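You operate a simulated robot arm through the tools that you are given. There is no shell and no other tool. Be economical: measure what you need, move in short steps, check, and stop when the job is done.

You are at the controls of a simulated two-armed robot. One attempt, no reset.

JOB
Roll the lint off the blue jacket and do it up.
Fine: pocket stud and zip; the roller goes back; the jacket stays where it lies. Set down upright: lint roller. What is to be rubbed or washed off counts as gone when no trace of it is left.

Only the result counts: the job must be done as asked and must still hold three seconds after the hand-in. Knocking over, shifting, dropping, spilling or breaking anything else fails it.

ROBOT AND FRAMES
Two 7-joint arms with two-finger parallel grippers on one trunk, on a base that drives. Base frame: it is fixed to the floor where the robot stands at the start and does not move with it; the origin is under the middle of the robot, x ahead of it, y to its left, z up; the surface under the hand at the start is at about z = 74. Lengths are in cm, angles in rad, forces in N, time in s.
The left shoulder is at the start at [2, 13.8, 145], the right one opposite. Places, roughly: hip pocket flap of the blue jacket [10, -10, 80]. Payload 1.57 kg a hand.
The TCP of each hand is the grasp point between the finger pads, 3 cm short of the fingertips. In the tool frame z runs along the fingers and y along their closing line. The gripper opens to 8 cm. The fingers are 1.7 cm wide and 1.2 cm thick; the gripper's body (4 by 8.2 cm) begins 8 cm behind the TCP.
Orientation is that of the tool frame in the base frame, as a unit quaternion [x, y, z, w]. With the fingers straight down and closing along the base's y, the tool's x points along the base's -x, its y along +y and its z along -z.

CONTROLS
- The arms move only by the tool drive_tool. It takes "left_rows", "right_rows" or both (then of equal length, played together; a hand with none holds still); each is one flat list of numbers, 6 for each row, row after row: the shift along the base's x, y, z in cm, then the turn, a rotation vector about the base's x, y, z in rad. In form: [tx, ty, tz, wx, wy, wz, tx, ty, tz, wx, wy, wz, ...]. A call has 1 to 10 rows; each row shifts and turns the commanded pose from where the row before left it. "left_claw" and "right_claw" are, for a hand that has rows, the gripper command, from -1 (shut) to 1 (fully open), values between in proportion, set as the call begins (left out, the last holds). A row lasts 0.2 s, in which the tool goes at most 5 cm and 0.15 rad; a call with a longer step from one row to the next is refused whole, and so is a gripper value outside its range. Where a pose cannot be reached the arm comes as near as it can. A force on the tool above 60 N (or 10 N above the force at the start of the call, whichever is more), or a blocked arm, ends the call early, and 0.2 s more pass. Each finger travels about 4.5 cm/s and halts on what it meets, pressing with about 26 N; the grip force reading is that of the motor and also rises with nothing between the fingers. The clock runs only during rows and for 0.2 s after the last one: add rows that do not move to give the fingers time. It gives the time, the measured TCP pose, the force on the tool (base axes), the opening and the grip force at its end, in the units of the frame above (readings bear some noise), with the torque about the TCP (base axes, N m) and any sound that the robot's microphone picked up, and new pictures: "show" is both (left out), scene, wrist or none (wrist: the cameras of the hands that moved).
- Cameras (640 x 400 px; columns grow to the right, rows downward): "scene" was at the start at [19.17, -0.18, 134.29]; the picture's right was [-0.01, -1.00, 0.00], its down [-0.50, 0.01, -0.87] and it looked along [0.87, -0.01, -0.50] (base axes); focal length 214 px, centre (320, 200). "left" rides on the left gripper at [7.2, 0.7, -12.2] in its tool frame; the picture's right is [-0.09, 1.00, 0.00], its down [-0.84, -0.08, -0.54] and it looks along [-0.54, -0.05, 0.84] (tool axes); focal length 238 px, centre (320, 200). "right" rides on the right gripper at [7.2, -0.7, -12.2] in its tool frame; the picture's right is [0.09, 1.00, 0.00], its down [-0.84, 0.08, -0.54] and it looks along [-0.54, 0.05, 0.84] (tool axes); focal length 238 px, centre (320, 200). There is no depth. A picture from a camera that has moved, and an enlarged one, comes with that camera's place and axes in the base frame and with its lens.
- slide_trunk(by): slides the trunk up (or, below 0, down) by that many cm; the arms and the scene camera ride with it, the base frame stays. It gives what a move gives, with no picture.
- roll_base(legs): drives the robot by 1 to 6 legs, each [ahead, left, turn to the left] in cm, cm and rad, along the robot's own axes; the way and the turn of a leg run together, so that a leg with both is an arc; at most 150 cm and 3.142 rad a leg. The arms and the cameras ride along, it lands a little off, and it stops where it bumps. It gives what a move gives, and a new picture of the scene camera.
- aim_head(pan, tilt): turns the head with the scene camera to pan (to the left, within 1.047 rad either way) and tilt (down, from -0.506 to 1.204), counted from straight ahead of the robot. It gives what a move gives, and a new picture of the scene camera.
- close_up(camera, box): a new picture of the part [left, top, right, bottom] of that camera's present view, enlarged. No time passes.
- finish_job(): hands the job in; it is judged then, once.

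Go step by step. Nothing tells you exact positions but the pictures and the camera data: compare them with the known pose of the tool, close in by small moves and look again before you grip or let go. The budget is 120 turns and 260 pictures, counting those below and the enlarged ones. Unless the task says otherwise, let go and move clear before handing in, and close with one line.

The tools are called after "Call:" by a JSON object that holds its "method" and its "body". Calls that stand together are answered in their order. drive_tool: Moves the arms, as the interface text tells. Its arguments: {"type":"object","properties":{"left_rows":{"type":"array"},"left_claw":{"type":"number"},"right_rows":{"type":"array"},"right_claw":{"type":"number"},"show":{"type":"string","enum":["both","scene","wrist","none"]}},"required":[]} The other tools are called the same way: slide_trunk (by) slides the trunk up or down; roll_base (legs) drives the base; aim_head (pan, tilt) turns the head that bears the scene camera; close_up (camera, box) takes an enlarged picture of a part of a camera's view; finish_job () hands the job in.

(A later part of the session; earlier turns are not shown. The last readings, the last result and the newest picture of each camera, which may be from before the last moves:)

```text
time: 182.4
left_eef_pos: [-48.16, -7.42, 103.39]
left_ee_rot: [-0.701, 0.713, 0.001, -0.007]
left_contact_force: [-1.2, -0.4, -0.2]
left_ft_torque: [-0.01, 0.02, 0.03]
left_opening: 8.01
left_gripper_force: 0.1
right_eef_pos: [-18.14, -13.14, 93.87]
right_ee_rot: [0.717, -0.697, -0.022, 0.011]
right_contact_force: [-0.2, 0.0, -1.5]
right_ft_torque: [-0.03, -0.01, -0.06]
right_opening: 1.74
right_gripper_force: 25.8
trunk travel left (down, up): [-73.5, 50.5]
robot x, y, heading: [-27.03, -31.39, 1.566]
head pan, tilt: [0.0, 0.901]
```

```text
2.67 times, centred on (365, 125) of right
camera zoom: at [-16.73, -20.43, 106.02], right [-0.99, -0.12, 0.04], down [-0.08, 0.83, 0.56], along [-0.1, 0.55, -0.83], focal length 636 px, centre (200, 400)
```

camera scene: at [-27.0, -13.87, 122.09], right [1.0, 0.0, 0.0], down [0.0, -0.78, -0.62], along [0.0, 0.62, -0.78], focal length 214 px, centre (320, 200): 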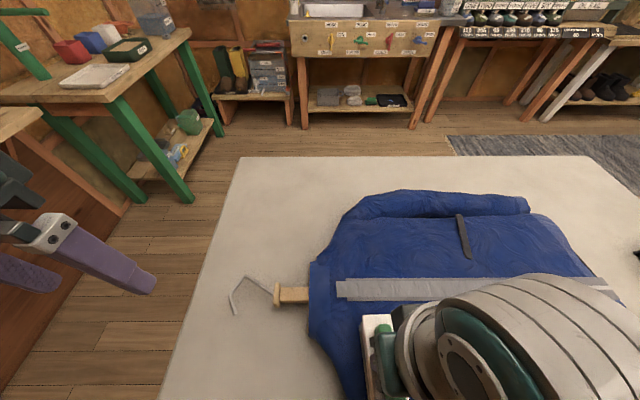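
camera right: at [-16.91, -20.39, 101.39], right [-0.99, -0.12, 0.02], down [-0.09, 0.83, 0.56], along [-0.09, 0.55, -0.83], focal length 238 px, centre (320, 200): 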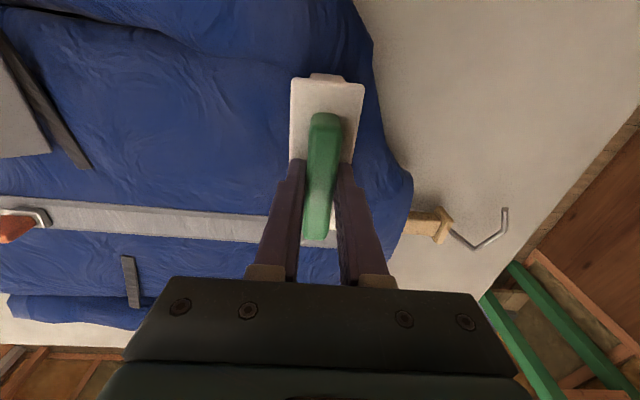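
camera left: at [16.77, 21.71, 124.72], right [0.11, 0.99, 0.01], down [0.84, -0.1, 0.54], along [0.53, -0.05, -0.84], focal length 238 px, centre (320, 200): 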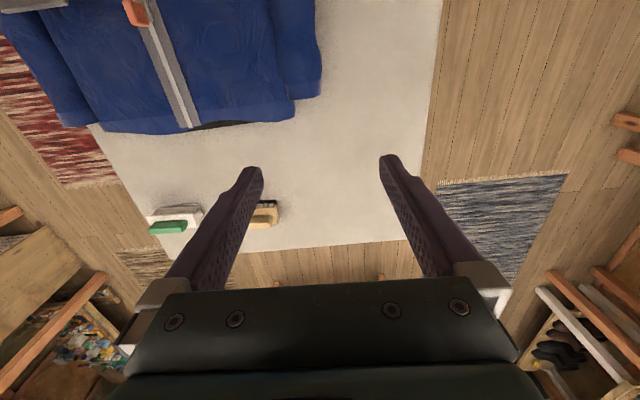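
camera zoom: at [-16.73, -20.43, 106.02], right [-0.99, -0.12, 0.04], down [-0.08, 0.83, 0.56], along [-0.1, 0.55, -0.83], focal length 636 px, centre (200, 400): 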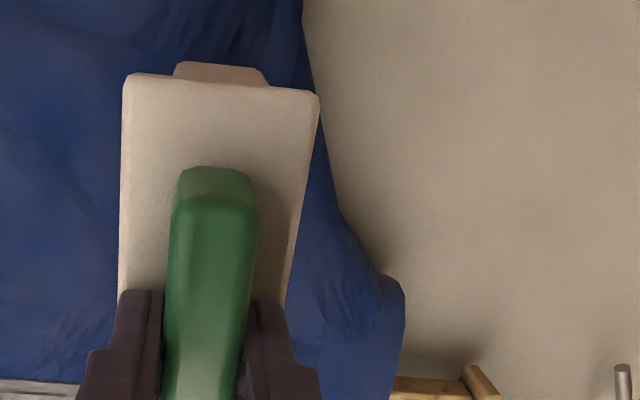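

The patch is clean in view. I'll raise with the trunk and drive back toward the roller's place, checking the rest of the patch on the way.

Call:
{"method": "slide_trunk", "body": {"by": 5}}

Call:
{"method": "roll_base", "body": {"legs": [[0, -16, 0], [0, -17, 0], [0, -17, 0], [0, -16, 0], [-3.5, 0, 0]]}}

Call:
{"method": "drive_tool", "body": {"right_rows": [0, 0, -0.3, 0, -0.02, -0.01, 0, 0, -0.6, 0, -0.02, -0.01, 0, 0, -1, 0, -0.01, 0, 0, 0, -1, 0, 0, 0, 0, 0, -1, 0, 0, 0, 0, 0, -1, 0, 0, 0, 0, 0, -0.6, 0, 0, 0, 0, 0, -0.2, 0, 0, 0]}}

```text
time: 183.3
left_eef_pos: [-48.22, -7.39, 108.48]
left_ee_rot: [-0.701, 0.713, 0.001, -0.007]
left_contact_force: [1.3, -0.3, 0.4]
left_ft_torque: [0.03, -0.02, -0.01]
left_opening: 7.97
left_gripper_force: 0.1
right_eef_pos: [-18.17, -13.14, 98.83]
right_ee_rot: [0.717, -0.697, -0.021, 0.011]
right_contact_force: [0.4, 0.8, -0.8]
right_ft_torque: [0.01, 0.02, 0.01]
right_opening: 1.73
right_gripper_force: 26.1
trunk travel left (down, up): [-78.5, 45.5]
robot x, y, heading: [-26.92, -31.62, 1.563]
head pan, tilt: [0.0, 0.901]
```

```text
time: 188.4
left_eef_pos: [17.49, -11.24, 108.62]
left_ee_rot: [-0.701, 0.713, 0.0, -0.007]
left_contact_force: [-0.3, 0.0, -0.8]
left_ft_torque: [0.0, 0.03, 0.0]
left_opening: 8.01
left_gripper_force: 0.0
right_eef_pos: [47.6, -16.95, 98.89]
right_ee_rot: [0.717, -0.696, -0.022, 0.011]
right_contact_force: [0.7, 0.2, -1.5]
right_ft_torque: [0.01, 0.02, 0.0]
right_opening: 1.69
right_gripper_force: 25.9
trunk travel left (down, up): [-78.5, 45.5]
robot x, y, heading: [38.44, -35.18, 1.57]
head pan, tilt: [0.0, 0.901]
camera scene: at [38.75, -17.73, 127.09], right [1.0, 0.0, 0.0], down [0.0, -0.78, -0.62], along [0.0, 0.62, -0.78], focal length 214 px, centre (320, 200)
```

scene: 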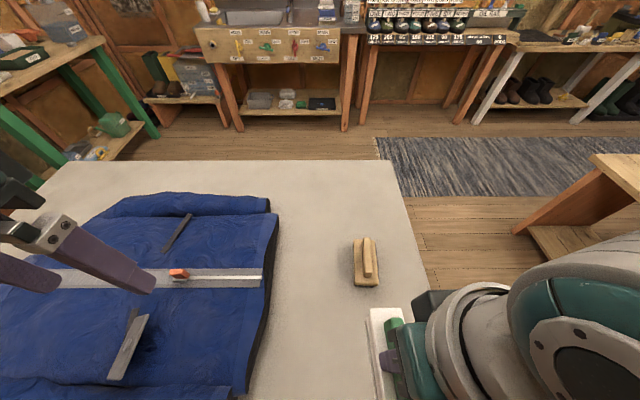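

```text
time: 190.2
left_eef_pos: [17.7, -11.21, 108.49]
left_ee_rot: [-0.701, 0.713, 0.002, -0.007]
left_contact_force: [0.4, 0.2, 0.5]
left_ft_torque: [-0.01, 0.03, 0.01]
left_opening: 7.99
left_gripper_force: 0.1
right_eef_pos: [47.59, -16.87, 93.11]
right_ee_rot: [0.71, -0.704, -0.003, -0.008]
right_contact_force: [0.1, -0.5, -0.6]
right_ft_torque: [0.02, 0.0, 0.02]
right_opening: 1.72
right_gripper_force: 26.4
trunk travel left (down, up): [-78.5, 45.5]
robot x, y, heading: [38.59, -35.48, 1.568]
head pan, tilt: [0.0, 0.901]
camera scene: at [38.75, -17.73, 127.09], right [1.0, 0.0, 0.0], down [0.0, -0.78, -0.62], along [0.0, 0.62, -0.78], focal length 214 px, centre (320, 200)
camera right: at [48.33, -24.29, 105.38], right [-0.99, -0.1, -0.01], down [-0.09, 0.83, 0.55], along [-0.05, 0.55, -0.83], focal length 238 px, centre (320, 200)
```

scene: 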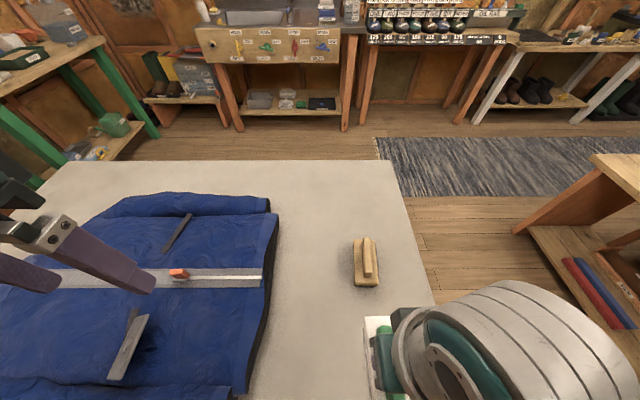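
right: 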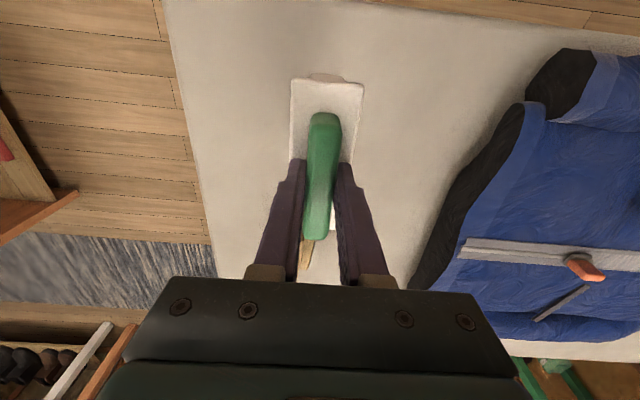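

Back over its place and level. Lowering slowly to the table.

Call:
{"method": "drive_tool", "body": {"right_rows": [0, 0, -0.4, 0, 0, 0, 0, -0.1, -0.8, 0, 0, 0, 0, -0.1, -1.2, 0, 0, 0, 0, -0.1, -1.5, 0, 0, 0, 0, 0, -1.5, 0, 0, 0, 0, 0, -1.5, 0, 0, 0, 0, 0, -1.2, 0, 0, 0, 0, 0, -0.8, 0, 0, 0, 0, 0, -0.5, 0, 0, 0, 0, 0, -0.2, 0, 0, 0], "show": "none"}}

Call:
{"method": "drive_tool", "body": {"right_rows": [0, 0, -0.3, 0, 0, 0, 0, 0, -0.3, 0, 0, 0, 0, 0, 0, 0, 0, 0], "show": "both"}}

```text
time: 192.4
left_eef_pos: [17.57, -11.24, 108.44]
left_ee_rot: [-0.701, 0.713, 0.002, -0.008]
left_contact_force: [-0.5, 0.6, -0.1]
left_ft_torque: [0.04, -0.01, 0.02]
left_opening: 8.01
left_gripper_force: 0.1
right_eef_pos: [47.55, -17.19, 83.42]
right_ee_rot: [0.711, -0.703, -0.003, -0.008]
right_contact_force: [0.2, -0.2, -1.1]
right_ft_torque: [-0.01, -0.01, 0.0]
right_opening: 1.72
right_gripper_force: 26.5
trunk travel left (down, up): [-78.5, 45.5]
robot x, y, heading: [38.17, -35.05, 1.57]
head pan, tilt: [0.0, 0.901]
```

```text
time: 193.2
left_eef_pos: [17.64, -11.29, 108.5]
left_ee_rot: [-0.702, 0.713, 0.001, -0.008]
left_contact_force: [0.1, -0.7, 0.5]
left_ft_torque: [0.02, 0.0, -0.03]
left_opening: 8.01
left_gripper_force: 0.1
right_eef_pos: [47.47, -17.21, 82.96]
right_ee_rot: [0.711, -0.703, -0.003, -0.007]
right_contact_force: [0.5, 0.5, -0.9]
right_ft_torque: [-0.03, 0.05, 0.01]
right_opening: 1.74
right_gripper_force: 26.3
trunk travel left (down, up): [-78.5, 45.5]
robot x, y, heading: [38.81, -35.57, 1.565]
head pan, tilt: [0.0, 0.901]
camera scene: at [38.75, -17.73, 127.09], right [1.0, 0.0, 0.0], down [0.0, -0.78, -0.62], along [0.0, 0.62, -0.78], focal length 214 px, centre (320, 200)
camera right: at [48.24, -24.56, 95.13], right [-0.99, -0.1, -0.01], down [-0.09, 0.83, 0.55], along [-0.05, 0.55, -0.83], focal length 238 px, centre (320, 200)
```

scene: 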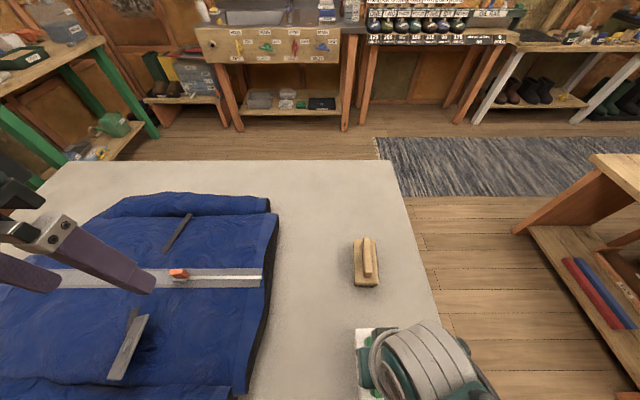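
right: 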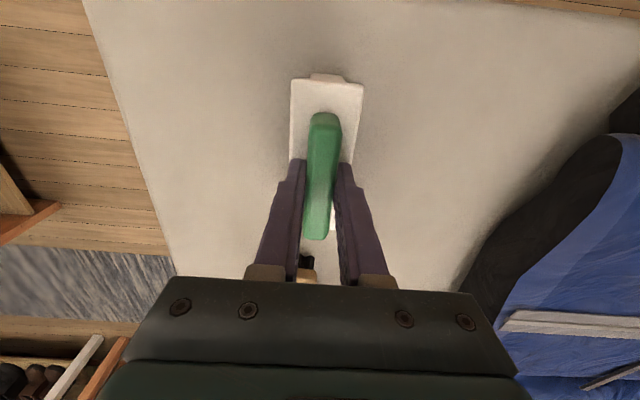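

Call:
{"method": "drive_tool", "body": {"right_rows": [0, 0, -0.2, 0, 0, 0, 0, 0, -0.2, 0, 0, 0, 0, 0, -0.15, 0, 0, 0, 0, 0, 0, 0, 0, 0], "show": "none"}}

```text
time: 194.2
left_eef_pos: [17.53, -11.25, 108.39]
left_ee_rot: [-0.701, 0.713, 0.002, -0.008]
left_contact_force: [-0.1, -0.5, 0.5]
left_ft_torque: [0.01, 0.0, -0.01]
left_opening: 8.01
left_gripper_force: 0.0
right_eef_pos: [47.66, -17.28, 82.52]
right_ee_rot: [0.711, -0.704, -0.004, -0.008]
right_contact_force: [-0.2, 0.1, -0.5]
right_ft_torque: [0.04, -0.01, -0.01]
right_opening: 1.72
right_gripper_force: 25.8
trunk travel left (down, up): [-78.5, 45.5]
robot x, y, heading: [38.51, -35.49, 1.565]
head pan, tilt: [0.0, 0.901]
```

Call:
{"method": "drive_tool", "body": {"right_rows": [0, 0, -0.15, 0, 0, 0, 0, 0, -0.15, 0, 0, 0, 0, 0, 0, 0, 0, 0], "show": "none"}}

```text
time: 195.0
left_eef_pos: [17.76, -11.25, 108.48]
left_ee_rot: [-0.702, 0.713, 0.001, -0.008]
left_contact_force: [0.1, 0.1, -1.0]
left_ft_torque: [-0.02, -0.01, 0.02]
left_opening: 8.01
left_gripper_force: 0.0
right_eef_pos: [47.53, -17.24, 82.2]
right_ee_rot: [0.71, -0.704, -0.005, -0.006]
right_contact_force: [0.6, -4.8, 26.6]
right_ft_torque: [-0.28, 0.1, 0.02]
right_opening: 1.74
right_gripper_force: 25.6
trunk travel left (down, up): [-78.5, 45.5]
robot x, y, heading: [38.49, -34.77, 1.568]
head pan, tilt: [0.0, 0.901]
```

The roller rests on the table (27 N upward). I'll ease off, open partway, and rise slowly.

Call:
{"method": "drive_tool", "body": {"right_rows": [0, 0, 0.12, 0, 0, 0, 0, 0, 0, 0, 0, 0], "show": "none"}}

Call:
{"method": "drive_tool", "body": {"right_rows": [0, 0, 0, 0, 0, 0, 0, 0, 0, 0, 0, 0, 0, 0, 0, 0, 0, 0, 0, 0, 0.5, 0, 0, 0, 0, 0, 1, 0, 0, 0, 0, 0, 2, 0, 0, 0, 0, 0, 3, 0, 0, 0, 0, 0, 3, 0, 0, 0], "right_claw": -0.1, "show": "both"}}

```text
time: 195.6
left_eef_pos: [17.59, -11.22, 108.4]
left_ee_rot: [-0.701, 0.713, 0.001, -0.008]
left_contact_force: [-0.8, 0.3, -0.5]
left_ft_torque: [-0.01, 0.05, 0.02]
left_opening: 8.03
left_gripper_force: 0.0
right_eef_pos: [47.61, -17.22, 82.27]
right_ee_rot: [0.711, -0.704, -0.004, -0.007]
right_contact_force: [-0.9, 0.6, 2.9]
right_ft_torque: [-0.08, 0.1, -0.06]
right_opening: 1.72
right_gripper_force: 25.8
trunk travel left (down, up): [-78.5, 45.5]
robot x, y, heading: [38.47, -34.76, 1.566]
head pan, tilt: [0.0, 0.901]
```

```text
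time: 197.4
left_eef_pos: [17.6, -11.23, 108.41]
left_ee_rot: [-0.701, 0.713, 0.001, -0.007]
left_contact_force: [0.6, -1.3, -0.3]
left_ft_torque: [-0.01, 0.02, 0.03]
left_opening: 8.02
left_gripper_force: 0.0
right_eef_pos: [47.55, -17.16, 91.73]
right_ee_rot: [0.711, -0.703, -0.004, -0.007]
right_contact_force: [-0.4, 0.1, -0.7]
right_ft_torque: [-0.03, 0.0, 0.02]
right_opening: 3.6
right_gripper_force: 0.1
trunk travel left (down, up): [-78.5, 45.5]
robot x, y, heading: [38.38, -35.19, 1.561]
head pan, tilt: [0.0, 0.901]
camera scene: at [38.75, -17.73, 127.09], right [1.0, 0.0, 0.0], down [0.0, -0.78, -0.62], along [0.0, 0.62, -0.78], focal length 214 px, centre (320, 200)
camera right: at [48.36, -24.55, 103.91], right [-0.99, -0.1, -0.01], down [-0.09, 0.83, 0.55], along [-0.05, 0.55, -0.83], focal length 238 px, centre (320, 200)
```

scene: 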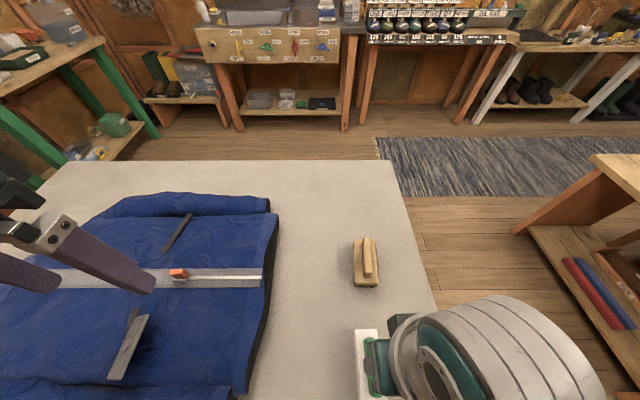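
right: 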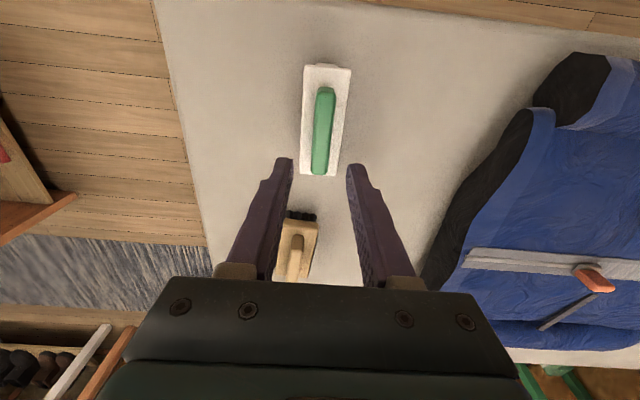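

The roller stands upright where it was. Now I'll move over to the jacket to study the zip pull and pocket flap, keeping the hands high.

Call:
{"method": "slide_trunk", "body": {"by": 6}}

Call:
{"method": "roll_base", "body": {"legs": [[-14, 0, 0], [0, 38, 0]]}}

Call:
{"method": "close_up", "body": {"camera": "scene", "box": [180, 180, 460, 360]}}

Call:
{"method": "close_up", "body": {"camera": "right", "box": [0, 0, 640, 400]}}

```text
time: 198.4
left_eef_pos: [17.51, -11.26, 114.48]
left_ee_rot: [-0.702, 0.713, 0.001, -0.007]
left_contact_force: [-0.4, 0.5, -0.7]
left_ft_torque: [0.01, 0.0, 0.02]
left_opening: 8.02
left_gripper_force: 0.1
right_eef_pos: [47.62, -17.21, 97.61]
right_ee_rot: [0.711, -0.703, -0.005, -0.008]
right_contact_force: [0.0, 0.1, 0.2]
right_ft_torque: [0.01, 0.03, -0.02]
right_opening: 3.61
right_gripper_force: 0.0
trunk travel left (down, up): [-84.5, 39.5]
robot x, y, heading: [37.99, -34.83, 1.57]
head pan, tilt: [0.0, 0.901]
```

```text
time: 201.7
left_eef_pos: [-20.46, -24.92, 114.49]
left_ee_rot: [-0.701, 0.713, 0.001, -0.008]
left_contact_force: [-0.2, -0.5, -0.2]
left_ft_torque: [0.0, 0.01, 0.02]
left_opening: 8.02
left_gripper_force: 0.2
right_eef_pos: [9.62, -30.96, 97.68]
right_ee_rot: [0.71, -0.704, -0.004, -0.008]
right_contact_force: [-0.8, -0.1, 0.7]
right_ft_torque: [0.0, 0.0, 0.01]
right_opening: 3.6
right_gripper_force: 0.0
trunk travel left (down, up): [-84.5, 39.5]
robot x, y, heading: [0.74, -48.77, 1.564]
head pan, tilt: [0.0, 0.901]
camera scene: at [0.62, -31.44, 133.09], right [1.0, 0.0, 0.0], down [0.0, -0.78, -0.62], along [0.0, 0.62, -0.78], focal length 214 px, centre (320, 200)
```

scene: 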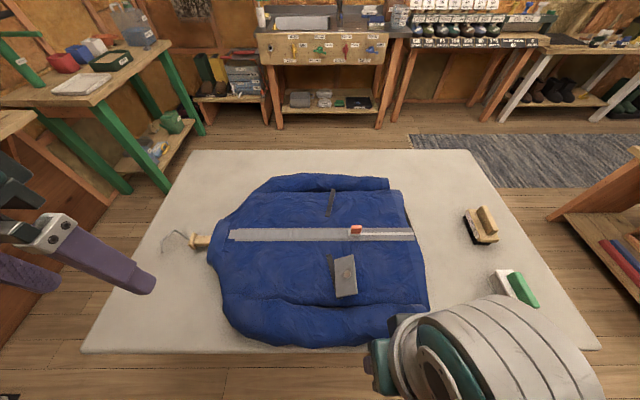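

```text
2.22 times, centred on (320, 270) of scene
camera zoom: at [0.62, -31.44, 133.09], right [1.0, 0.0, 0.0], down [0.0, -0.78, -0.62], along [0.0, 0.62, -0.78], focal length 477 px, centre (320, 44)
```

zoom: 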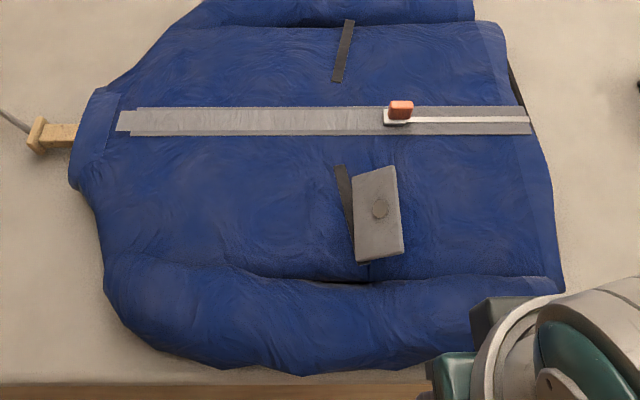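

```text
1.00 times, centred on (320, 200) of right (not enlarged: the box is as wide or as high as the picture)
camera zoom: at [10.22, -38.26, 109.88], right [-0.99, -0.1, -0.01], down [-0.09, 0.83, 0.55], along [-0.05, 0.55, -0.83], focal length 238 px, centre (320, 200)
```

zoom: 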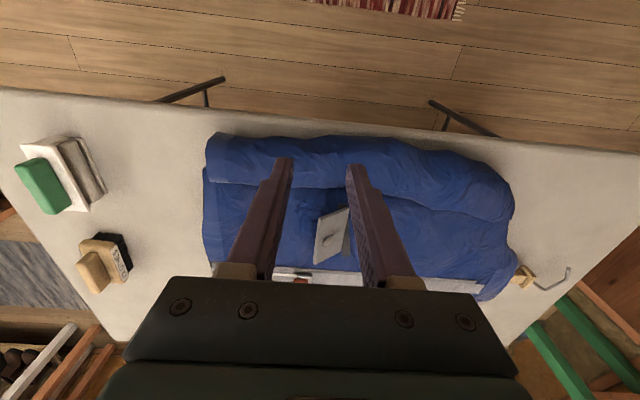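

The jacket is clean all over. The flap is hinged on the slit at x ≈ 4.3 and stands up toward the hem, its stud at about (6.8, -14.3, 84.6). It needs pressing down until it snaps. I'll shut the right fingers and position above it.

Call:
{"method": "roll_base", "body": {"legs": [[12, 2, 0]]}}

Call:
{"method": "slide_trunk", "body": {"by": -5}}

Call:
{"method": "drive_tool", "body": {"right_rows": [0, 1, 0, 0, 0, 0, 0, 1, 0, 0, 0, 0, 0, 1, 0, 0, 0, 0, 0, 0, 0, 0, 0, 0], "right_claw": -1}}

```text
time: 202.9
left_eef_pos: [-22.38, -13.11, 114.37]
left_ee_rot: [-0.702, 0.713, 0.001, -0.008]
left_contact_force: [1.2, -0.7, 0.3]
left_ft_torque: [0.0, 0.0, -0.01]
left_opening: 7.99
left_gripper_force: 0.1
right_eef_pos: [7.58, -18.87, 97.54]
right_ee_rot: [0.71, -0.704, -0.003, -0.007]
right_contact_force: [0.4, 0.3, -0.5]
right_ft_torque: [0.05, 0.01, -0.01]
right_opening: 3.61
right_gripper_force: 0.0
trunk travel left (down, up): [-84.5, 39.5]
robot x, y, heading: [-1.44, -37.02, 1.57]
head pan, tilt: [0.0, 0.901]
camera scene: at [-1.36, -19.46, 133.09], right [1.0, 0.0, 0.0], down [0.0, -0.78, -0.62], along [0.0, 0.62, -0.78], focal length 214 px, centre (320, 200)
```

scene: 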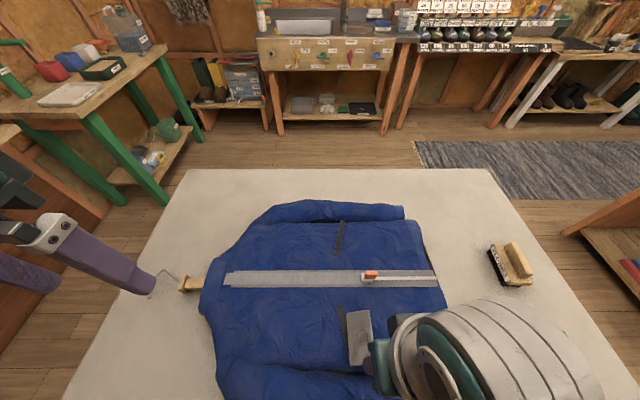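

```text
time: 203.9
left_eef_pos: [-22.49, -13.03, 109.4]
left_ee_rot: [-0.702, 0.712, 0.001, -0.008]
left_contact_force: [0.6, 0.1, 0.0]
left_ft_torque: [-0.02, -0.05, 0.0]
left_opening: 8.02
left_gripper_force: 0.1
right_eef_pos: [7.59, -18.94, 92.64]
right_ee_rot: [0.711, -0.703, -0.003, -0.007]
right_contact_force: [0.0, 0.1, 0.7]
right_ft_torque: [-0.01, -0.02, -0.02]
right_opening: 3.62
right_gripper_force: 0.1
trunk travel left (down, up): [-79.5, 44.5]
robot x, y, heading: [-1.94, -36.89, 1.565]
head pan, tilt: [0.0, 0.901]
```

```text
time: 204.9
left_eef_pos: [-22.45, -12.87, 109.51]
left_ee_rot: [-0.701, 0.713, 0.002, -0.008]
left_contact_force: [-0.6, 0.2, -0.4]
left_ft_torque: [-0.03, -0.01, 0.02]
left_opening: 8.01
left_gripper_force: 0.1
right_eef_pos: [7.51, -15.93, 92.67]
right_ee_rot: [0.711, -0.703, -0.003, -0.006]
right_contact_force: [-1.0, -0.1, 0.9]
right_ft_torque: [0.04, 0.02, 0.03]
right_opening: 0.01
right_gripper_force: 21.7
trunk travel left (down, up): [-79.5, 44.5]
robot x, y, heading: [-2.02, -36.66, 1.569]
head pan, tilt: [0.0, 0.901]
camera scene: at [-1.36, -19.46, 128.1], right [1.0, 0.0, 0.0], down [0.0, -0.78, -0.62], along [0.0, 0.62, -0.78], focal length 214 px, centre (320, 200)
camera right: at [8.24, -23.23, 104.8], right [-0.99, -0.1, -0.01], down [-0.09, 0.83, 0.55], along [-0.05, 0.55, -0.83], focal length 238 px, centre (320, 200)
```

scene: 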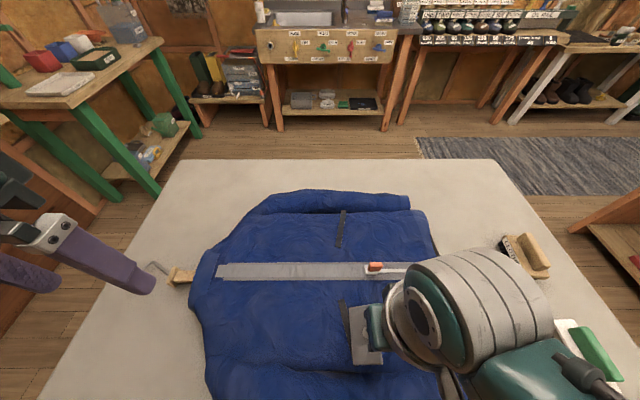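
right: 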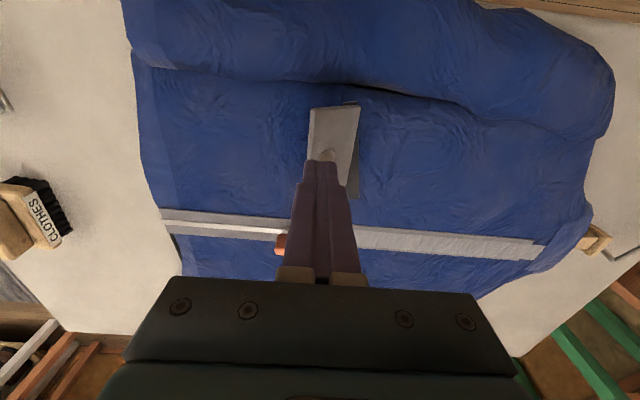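

Stud at about (6.8, -14.7). Moving over it and pressing down, following its arc slightly toward +x.

Call:
{"method": "drive_tool", "body": {"right_rows": [-0.2, 0.7, -1, 0, 0, 0, 0, 0.6, -1.5, 0, 0, 0, 0, 0, -1.2, 0, 0, 0, 0, 0, -0.8, 0, 0, 0, 0.1, 0, -0.6, 0, 0, 0, 0.3, 0, -0.6, 0, 0, 0, 0, 0, 0, 0, 0, 0]}}

```text
time: 206.5
left_eef_pos: [-22.43, -12.94, 109.41]
left_ee_rot: [-0.702, 0.712, 0.001, -0.007]
left_contact_force: [0.4, 0.7, -0.1]
left_ft_torque: [0.02, -0.01, 0.02]
left_opening: 8.0
left_gripper_force: 0.0
right_eef_pos: [7.61, -14.58, 87.1]
right_ee_rot: [0.711, -0.703, -0.005, -0.008]
right_contact_force: [0.4, 0.2, -0.5]
right_ft_torque: [-0.01, 0.0, 0.01]
right_opening: 0.0
right_gripper_force: 20.8
trunk travel left (down, up): [-79.5, 44.5]
robot x, y, heading: [-1.44, -36.71, 1.572]
head pan, tilt: [0.0, 0.901]
camera scene: at [-1.36, -19.46, 128.09], right [1.0, 0.0, 0.0], down [0.0, -0.78, -0.62], along [0.0, 0.62, -0.78], focal length 214 px, centre (320, 200)
camera right: at [8.41, -21.98, 99.22], right [-0.99, -0.1, -0.01], down [-0.09, 0.83, 0.55], along [-0.05, 0.55, -0.83], focal length 238 px, centre (320, 200)
```

scene: 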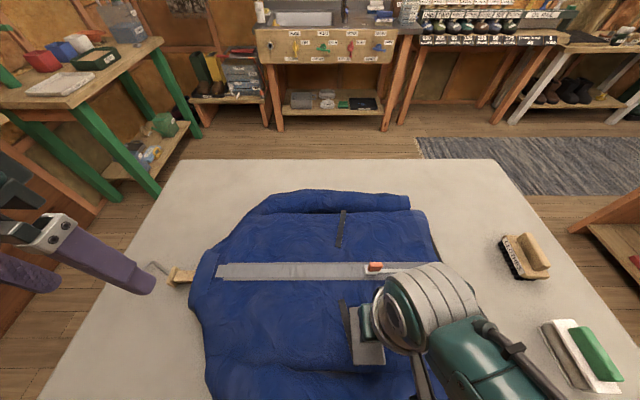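
right: 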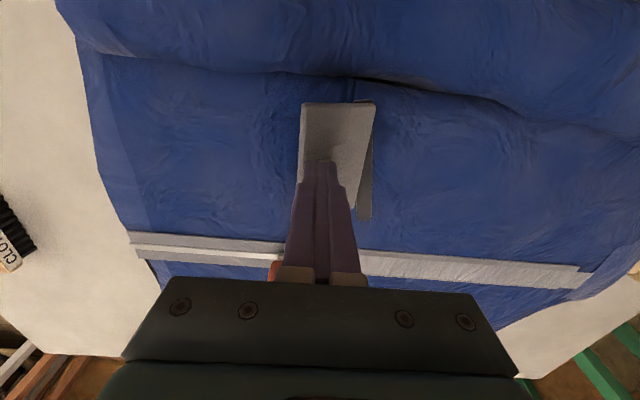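

Call:
{"method": "drive_tool", "body": {"right_rows": [0.2, 0, -0.5, 0, 0, 0, 0.2, 0, -0.5, 0, 0, 0, 0.2, 0, -0.5, 0, 0, 0, 0, 0, -0.4, 0, 0, 0, 0, 0, -0.3, 0, 0, 0, 0, 0, 0, 0, 0, 0], "show": "wrist"}}

```text
time: 207.9
left_eef_pos: [-22.52, -12.92, 109.56]
left_ee_rot: [-0.701, 0.713, 0.001, -0.007]
left_contact_force: [0.2, 0.0, -0.1]
left_ft_torque: [0.0, 0.01, 0.02]
left_opening: 8.0
left_gripper_force: 0.0
right_eef_pos: [8.39, -14.63, 84.91]
right_ee_rot: [0.711, -0.703, -0.004, -0.007]
right_contact_force: [0.6, -8.0, 30.5]
right_ft_torque: [-0.42, 0.12, 0.05]
right_opening: 0.0
right_gripper_force: 21.6
trunk travel left (down, up): [-79.5, 44.5]
robot x, y, heading: [-1.63, -36.94, 1.566]
head pan, tilt: [0.0, 0.901]
camera right: at [9.06, -21.97, 97.07], right [-0.99, -0.1, -0.01], down [-0.09, 0.83, 0.55], along [-0.05, 0.55, -0.83], focal length 238 px, centre (320, 200)
```

right: 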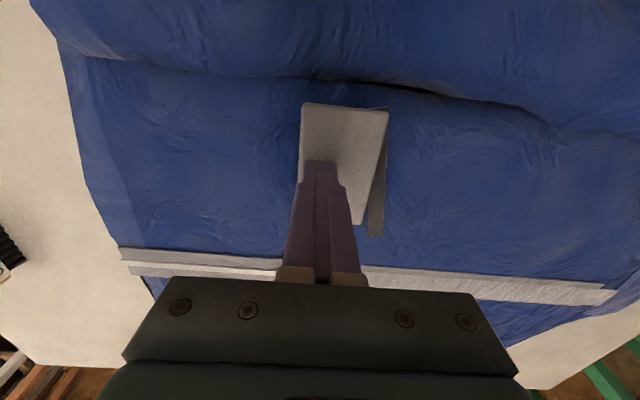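

There's 30 N of resistance. I'll press further and listen for a snap.

Call:
{"method": "drive_tool", "body": {"right_rows": [0, 0, -0.2, 0, 0, 0, 0, 0, -0.2, 0, 0, 0, 0, 0, 0, 0, 0, 0], "show": "none"}}

Call:
{"method": "drive_tool", "body": {"right_rows": [0, 0, 1, 0, 0, 0, 0, 0, 2, 0, 0, 0, 0, -1.5, 2, 0, 0, 0, 0, -2, 1, 0, 0, 0], "show": "both"}}

Call:
{"method": "close_up", "body": {"camera": "right", "box": [220, 80, 460, 260]}}

```text
time: 208.3
left_eef_pos: [-22.27, -13.2, 109.46]
left_ee_rot: [-0.701, 0.713, 0.001, -0.008]
left_contact_force: [1.4, -0.3, -0.1]
left_ft_torque: [0.01, 0.06, 0.01]
left_opening: 7.99
left_gripper_force: 0.0
right_eef_pos: [8.28, -14.62, 84.93]
right_ee_rot: [0.711, -0.703, -0.004, -0.006]
right_contact_force: [3.2, -13.8, 37.4]
right_ft_torque: [-1.15, -0.31, 0.07]
right_opening: 0.03
right_gripper_force: 21.5
trunk travel left (down, up): [-79.5, 44.5]
robot x, y, heading: [-1.6, -36.99, 1.567]
head pan, tilt: [0.0, 0.901]
stopped in row 2 (right hand): the force on the tool passed its limit at 67 N (the readings are from after the stop); the commanded pose is now the measured one
```

```text
time: 209.3
left_eef_pos: [-22.45, -12.98, 109.4]
left_ee_rot: [-0.702, 0.712, 0.001, -0.007]
left_contact_force: [-0.2, 1.4, -0.2]
left_ft_torque: [-0.01, 0.01, -0.02]
left_opening: 8.0
left_gripper_force: 0.1
right_eef_pos: [8.21, -18.0, 90.69]
right_ee_rot: [0.71, -0.704, -0.003, -0.007]
right_contact_force: [-0.4, 0.0, -1.1]
right_ft_torque: [-0.06, -0.01, -0.01]
right_opening: 0.01
right_gripper_force: 21.4
trunk travel left (down, up): [-79.5, 44.5]
robot x, y, heading: [-1.76, -37.06, 1.57]
head pan, tilt: [0.0, 0.901]
camera scene: at [-1.35, -19.48, 128.09], right [1.0, 0.0, 0.0], down [0.0, -0.78, -0.62], along [0.0, 0.62, -0.78], focal length 214 px, centre (320, 200)
camera right: at [8.95, -25.33, 102.89], right [-0.99, -0.1, 0.0], down [-0.09, 0.83, 0.55], along [-0.05, 0.55, -0.83], focal length 238 px, centre (320, 200)
```

scene: 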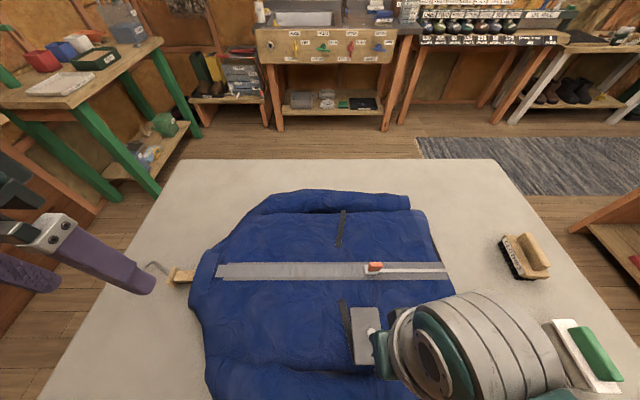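
right: 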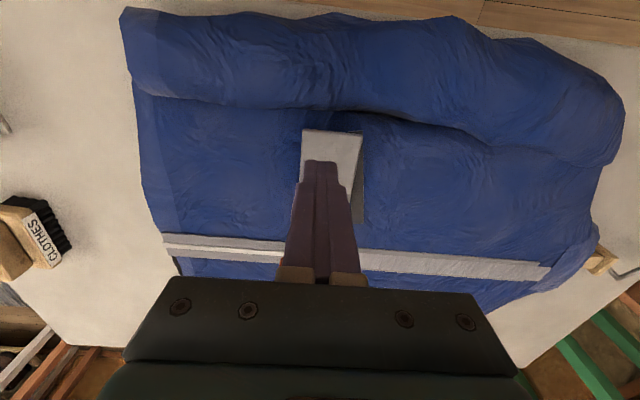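

```text
2.22 times, centred on (340, 170) of right
camera zoom: at [8.95, -25.33, 102.89], right [-0.99, -0.1, 0.0], down [-0.09, 0.83, 0.55], along [-0.05, 0.55, -0.83], focal length 530 px, centre (276, 267)
```

zoom: 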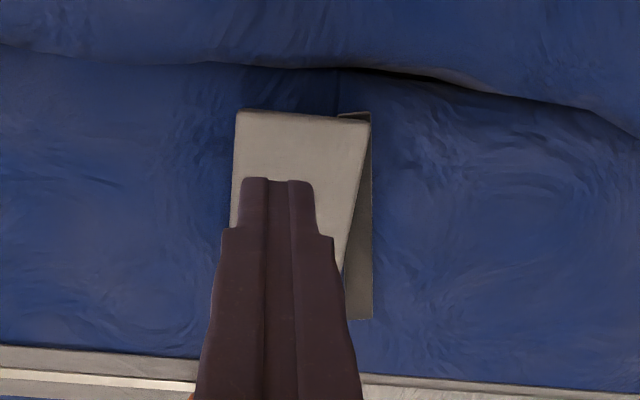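

Call:
{"method": "drive_tool", "body": {"right_rows": [2, 0, 1, 0, 0, 0, 4, 0, 0, 0, 0, 0, 4, 0, 0, 0, 0, 0, 3, 0, 0, 0, 0, 0], "show": "none"}}

Call:
{"method": "close_up", "body": {"camera": "scene", "box": [320, 240, 460, 390]}}

Call:
{"method": "close_up", "body": {"camera": "right", "box": [320, 80, 640, 280]}}

```text
time: 210.3
left_eef_pos: [-22.48, -12.95, 109.52]
left_ee_rot: [-0.701, 0.713, 0.002, -0.008]
left_contact_force: [0.4, 0.7, -1.3]
left_ft_torque: [0.0, -0.01, -0.02]
left_opening: 8.01
left_gripper_force: 0.0
right_eef_pos: [21.25, -18.16, 91.79]
right_ee_rot: [0.711, -0.703, -0.005, -0.006]
right_contact_force: [-0.1, -0.3, 0.0]
right_ft_torque: [-0.02, -0.04, -0.02]
right_opening: 0.03
right_gripper_force: 21.4
trunk travel left (down, up): [-79.5, 44.5]
robot x, y, heading: [-1.72, -36.58, 1.568]
head pan, tilt: [0.0, 0.901]
```

```text
2.67 times, centred on (390, 315) of scene
camera zoom: at [-1.35, -19.48, 128.09], right [1.0, 0.0, 0.0], down [0.0, -0.78, -0.62], along [0.0, 0.62, -0.78], focal length 572 px, centre (133, -107)
```

zoom: 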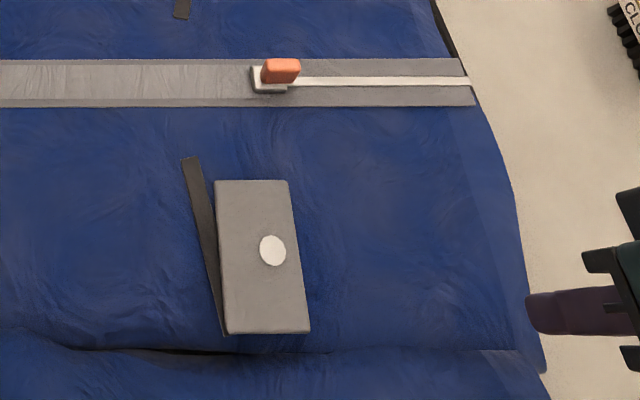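

```text
2.00 times, centred on (480, 180) of right
camera zoom: at [21.93, -25.46, 103.98], right [-0.99, -0.1, 0.0], down [-0.09, 0.83, 0.55], along [-0.05, 0.55, -0.83], focal length 477 px, centre (0, 240)
```

zoom: 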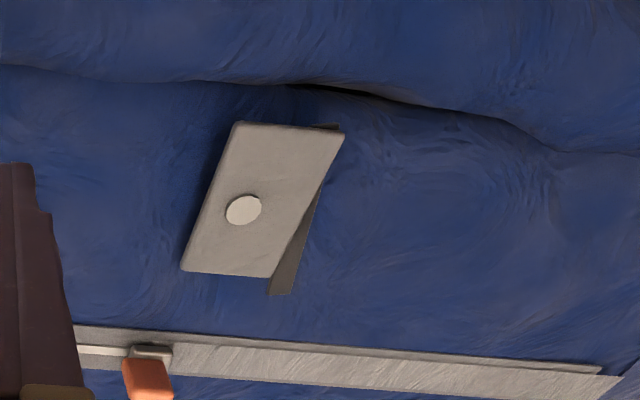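

The flap now lies nearly flat, its stud at (8.25, -14.3, 82.4), and it stays down. I'll press once more squarely on the stud to be sure.

Call:
{"method": "drive_tool", "body": {"right_rows": [-3, 0.5, 0, 0, 0, 0, -4, 1, 0, 0, 0, 0, -4, 1, -1, 0, 0, 0, -2, 1.3, -2, 0, 0, 0, 0, 0, -2, 0, 0, 0, 0, 0, -0.8, 0, 0, 0, 0, 0, -0.4, 0, 0, 0, 0, 0, -0.4, 0, 0, 0, 0, 0, -0.3, 0, 0, 0], "show": "wrist"}}

Call:
{"method": "drive_tool", "body": {"right_rows": [0, 0, -0.2, 0, 0, 0, 0, 0, -0.15, 0, 0, 0, 0, 0, -0.1, 0, 0, 0, 0, 0, 0, 0, 0, 0], "show": "none"}}

```text
time: 212.3
left_eef_pos: [-22.41, -13.14, 109.41]
left_ee_rot: [-0.702, 0.712, 0.001, -0.008]
left_contact_force: [0.3, -0.5, 0.4]
left_ft_torque: [0.01, 0.0, -0.02]
left_opening: 7.99
left_gripper_force: 0.1
right_eef_pos: [8.15, -14.33, 84.87]
right_ee_rot: [0.711, -0.703, -0.005, -0.006]
right_contact_force: [1.0, -10.7, 41.3]
right_ft_torque: [-0.54, 0.17, 0.12]
right_opening: 0.0
right_gripper_force: 21.3
trunk travel left (down, up): [-79.5, 44.5]
robot x, y, heading: [-1.86, -37.07, 1.569]
head pan, tilt: [0.0, 0.901]
camera right: at [8.91, -21.64, 97.06], right [-0.99, -0.1, 0.0], down [-0.09, 0.83, 0.55], along [-0.05, 0.55, -0.83], focal length 238 px, centre (320, 200)
```

right: 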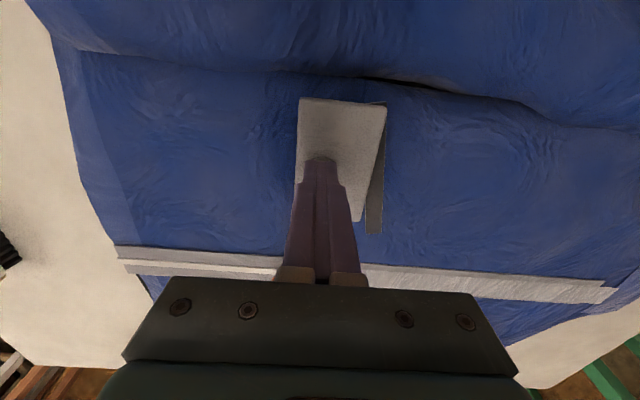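

```text
time: 212.7
left_eef_pos: [-22.27, -13.24, 109.44]
left_ee_rot: [-0.702, 0.712, 0.0, -0.008]
left_contact_force: [0.6, 0.4, -0.5]
left_ft_torque: [0.03, 0.05, 0.0]
left_opening: 7.99
left_gripper_force: 0.0
right_eef_pos: [8.05, -14.27, 84.96]
right_ee_rot: [0.712, -0.703, -0.003, -0.005]
right_contact_force: [3.9, -12.8, 36.8]
right_ft_torque: [-1.07, -0.27, 0.09]
right_opening: 0.01
right_gripper_force: 21.1
trunk travel left (down, up): [-79.5, 44.5]
robot x, y, heading: [-1.56, -37.22, 1.568]
head pan, tilt: [0.0, 0.901]
stopped in row 1 (right hand): the force on the tool passed its limit at 65 N (the readings are from after the stop); the commanded pose is now the measured one
```

The flap is fully down and stays. Next is the zip: its pull tab stands at about (10.4, -2, 83.5), and the track runs along x at y ≈ -2 to x ≈ -24 at the collar. I'll lift, drive closer and position the right hand over the tab with the fingers open along x.

Call:
{"method": "drive_tool", "body": {"right_rows": [0, 0, 2, 0, 0, 0, 0, 0, 3, 0, 0, 0, 0, 0, 3, 0, 0, 0, 0, 0, 2, 0, 0, 0], "right_claw": 0.3, "show": "none"}}

Call:
{"method": "roll_base", "body": {"legs": [[13, 8, 0]]}}

Call:
{"method": "drive_tool", "body": {"right_rows": [3, 0, 0, 0, 0, 0, 4, 0, 0, 0, 0, 0, 3, -0.3, 0, 0, 0, 0, 0, 0, 0, 0, 0, 0], "show": "both"}}

```text
time: 213.7
left_eef_pos: [-22.48, -13.03, 109.43]
left_ee_rot: [-0.702, 0.712, 0.002, -0.008]
left_contact_force: [0.6, 0.2, 0.8]
left_ft_torque: [0.03, -0.01, 0.0]
left_opening: 7.99
left_gripper_force: 0.0
right_eef_pos: [8.1, -14.26, 94.74]
right_ee_rot: [0.711, -0.703, -0.005, -0.005]
right_contact_force: [0.7, -0.4, 0.2]
right_ft_torque: [0.04, 0.02, -0.02]
right_opening: 5.22
right_gripper_force: 0.0
trunk travel left (down, up): [-79.5, 44.5]
robot x, y, heading: [-1.2, -37.05, 1.566]
head pan, tilt: [0.0, 0.901]
```

```text
time: 215.0
left_eef_pos: [-30.58, -0.22, 109.54]
left_ee_rot: [-0.701, 0.713, 0.001, -0.007]
left_contact_force: [-0.8, 0.1, 0.6]
left_ft_torque: [-0.01, -0.01, -0.01]
left_opening: 8.01
left_gripper_force: 0.2
right_eef_pos: [-0.13, -1.48, 94.68]
right_ee_rot: [0.71, -0.704, -0.004, -0.005]
right_contact_force: [0.3, 0.6, -0.8]
right_ft_torque: [-0.03, -0.01, 0.03]
right_opening: 5.2
right_gripper_force: 0.0
trunk travel left (down, up): [-79.5, 44.5]
robot x, y, heading: [-9.68, -24.36, 1.574]
head pan, tilt: [0.0, 0.901]
camera scene: at [-9.45, -6.72, 128.09], right [1.0, 0.0, 0.0], down [0.0, -0.78, -0.62], along [0.0, 0.62, -0.78], focal length 214 px, centre (320, 200)
```

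scene: 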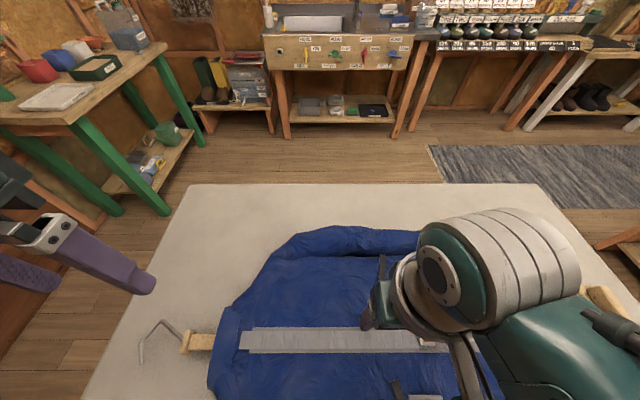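

```text
time: 216.0
left_eef_pos: [-30.6, -0.2, 109.43]
left_ee_rot: [-0.701, 0.713, 0.001, -0.007]
left_contact_force: [0.2, 0.3, -0.5]
left_ft_torque: [-0.03, -0.03, -0.03]
left_opening: 8.03
left_gripper_force: 0.0
right_eef_pos: [10.0, -1.72, 94.6]
right_ee_rot: [0.711, -0.703, -0.006, -0.004]
right_contact_force: [0.5, -0.5, 0.6]
right_ft_torque: [0.01, -0.04, 0.04]
right_opening: 5.21
right_gripper_force: 0.0
trunk travel left (down, up): [-79.5, 44.5]
robot x, y, heading: [-9.77, -24.06, 1.567]
head pan, tilt: [0.0, 0.901]
camera scene: at [-9.45, -6.72, 128.09], right [1.0, 0.0, 0.0], down [0.0, -0.78, -0.62], along [0.0, 0.62, -0.78], focal length 214 px, centre (320, 200)
camera right: at [10.72, -9.04, 106.8], right [-0.99, -0.1, 0.0], down [-0.09, 0.83, 0.55], along [-0.06, 0.55, -0.83], focal length 238 px, centre (320, 200)
```

scene: 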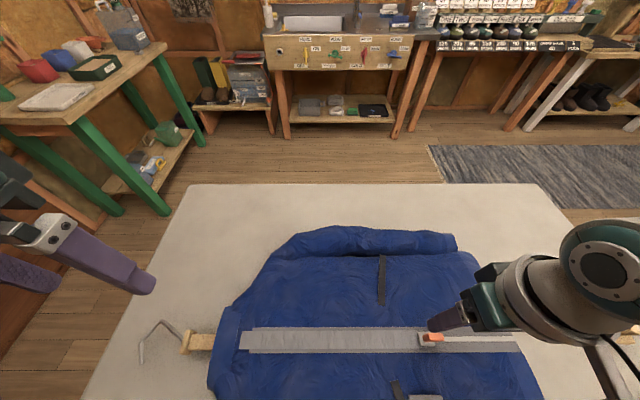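
right: 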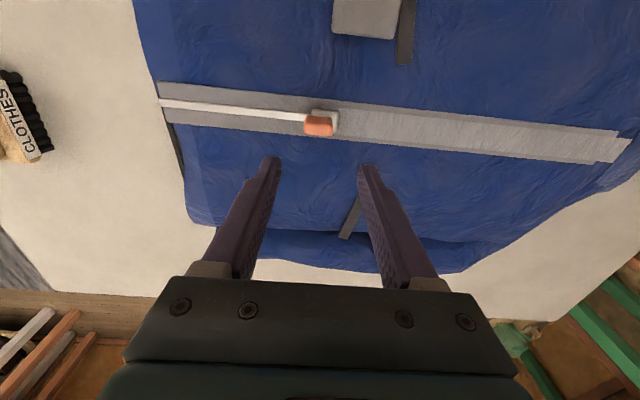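

Call:
{"method": "close_up", "body": {"camera": "right", "box": [260, 80, 380, 160]}}

Call:
{"method": "close_up", "body": {"camera": "scene", "box": [390, 310, 470, 370]}}

```text
5.00 times, centred on (320, 120) of right
camera zoom: at [10.72, -9.04, 106.8], right [-0.99, -0.1, 0.0], down [-0.09, 0.83, 0.55], along [-0.06, 0.55, -0.83], focal length 1192 px, centre (320, 600)
```

zoom: 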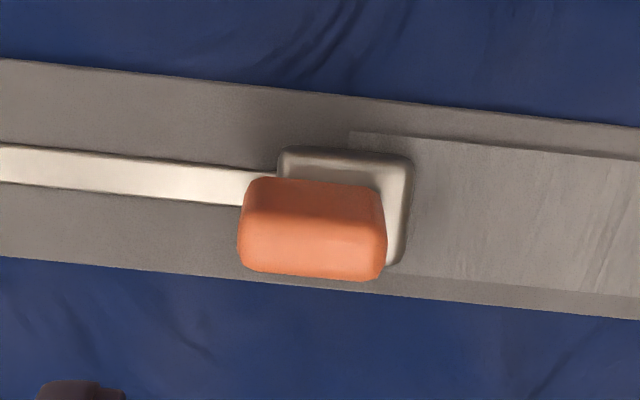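

```text
6.67 times, centred on (430, 340) of scene
camera zoom: at [-9.45, -6.72, 128.09], right [1.0, 0.0, 0.0], down [0.0, -0.78, -0.62], along [0.0, 0.62, -0.78], focal length 1430 px, centre (-413, -733)
```

zoom: 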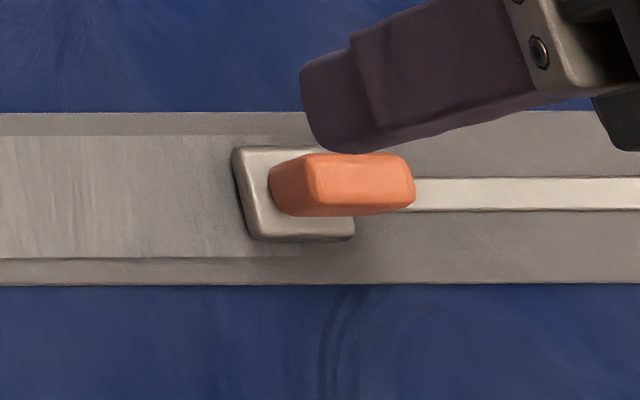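

The tab is a small block centred at about (10.3, -2.3), its top at z ≈ 84.8. I'll straddle it and descend.

Call:
{"method": "drive_tool", "body": {"right_rows": [0.3, -0.6, -2, 0, 0, 0, 0, 0, -3, 0, 0, 0, 0, 0, -2, 0, 0, 0, 0, 0, -1.2, 0, 0, 0, 0, 0, -0.4, 0, 0, 0, 0, 0, 0, 0, 0, 0], "show": "both"}}

Call:
{"method": "close_up", "body": {"camera": "right", "box": [220, 80, 420, 240]}}

Call:
{"method": "close_up", "body": {"camera": "scene", "box": [390, 290, 490, 370]}}

```text
time: 217.4
left_eef_pos: [-30.69, -0.27, 109.54]
left_ee_rot: [-0.702, 0.712, 0.001, -0.007]
left_contact_force: [-0.4, -1.1, -0.6]
left_ft_torque: [-0.02, 0.01, 0.0]
left_opening: 8.02
left_gripper_force: 0.1
right_eef_pos: [10.35, -2.46, 86.11]
right_ee_rot: [0.711, -0.703, -0.005, -0.004]
right_contact_force: [-0.2, 0.9, 0.1]
right_ft_torque: [-0.03, -0.02, 0.02]
right_opening: 5.2
right_gripper_force: 0.0
trunk travel left (down, up): [-79.5, 44.5]
robot x, y, heading: [-9.93, -24.3, 1.57]
head pan, tilt: [0.0, 0.901]
camera scene: at [-9.45, -6.72, 128.09], right [1.0, 0.0, 0.0], down [0.0, -0.78, -0.62], along [0.0, 0.62, -0.78], focal length 214 px, centre (320, 200)
camera right: at [11.07, -9.75, 98.33], right [-0.99, -0.1, 0.0], down [-0.09, 0.83, 0.55], along [-0.06, 0.55, -0.83], focal length 238 px, centre (320, 200)
```

scene: 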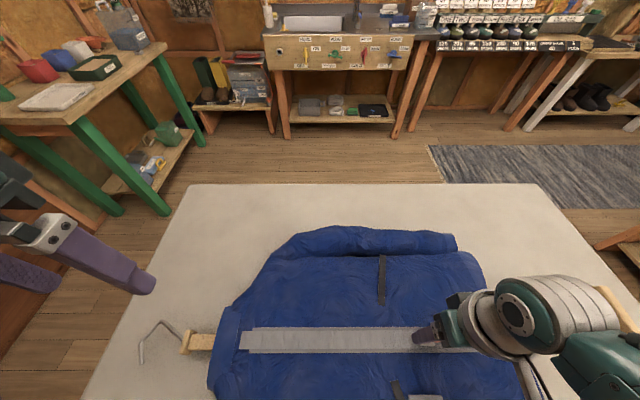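
right: 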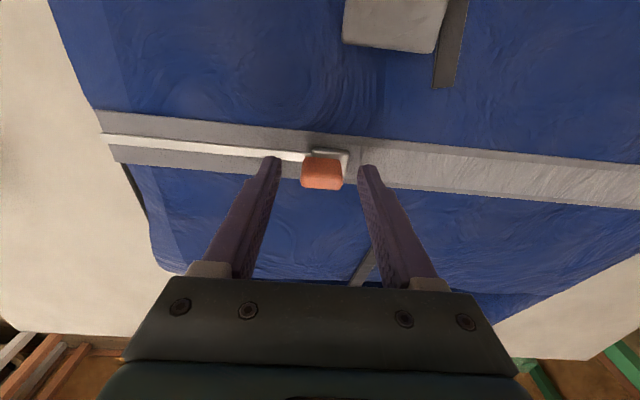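

```text
2.50 times, centred on (320, 160) of right
camera zoom: at [11.07, -9.75, 98.33], right [-0.99, -0.1, 0.0], down [-0.09, 0.83, 0.55], along [-0.06, 0.55, -0.83], focal length 596 px, centre (320, 300)
```

zoom: 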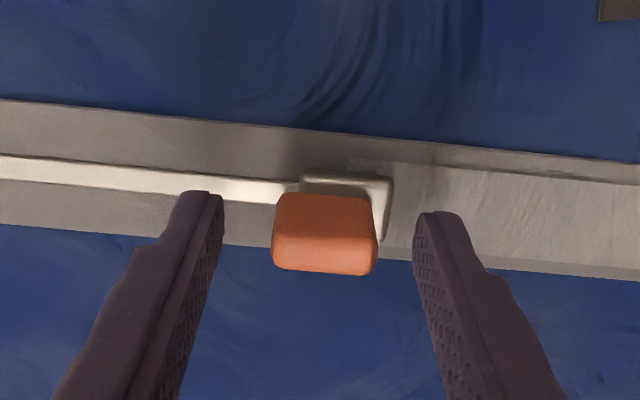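

```text
5.00 times, centred on (440, 330) of scene
camera zoom: at [-9.45, -6.72, 128.09], right [1.0, 0.0, 0.0], down [0.0, -0.78, -0.62], along [0.0, 0.62, -0.78], focal length 1072 px, centre (-280, -450)
```

zoom: 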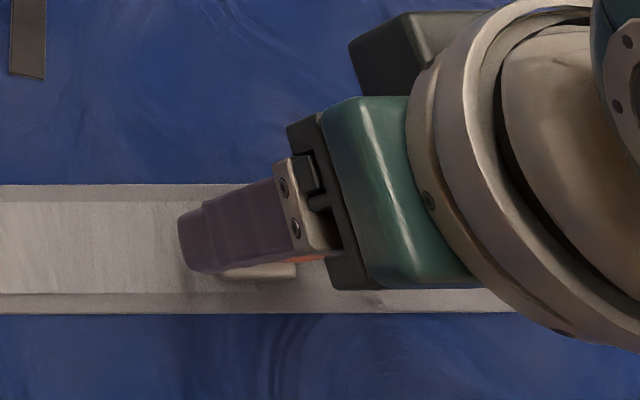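

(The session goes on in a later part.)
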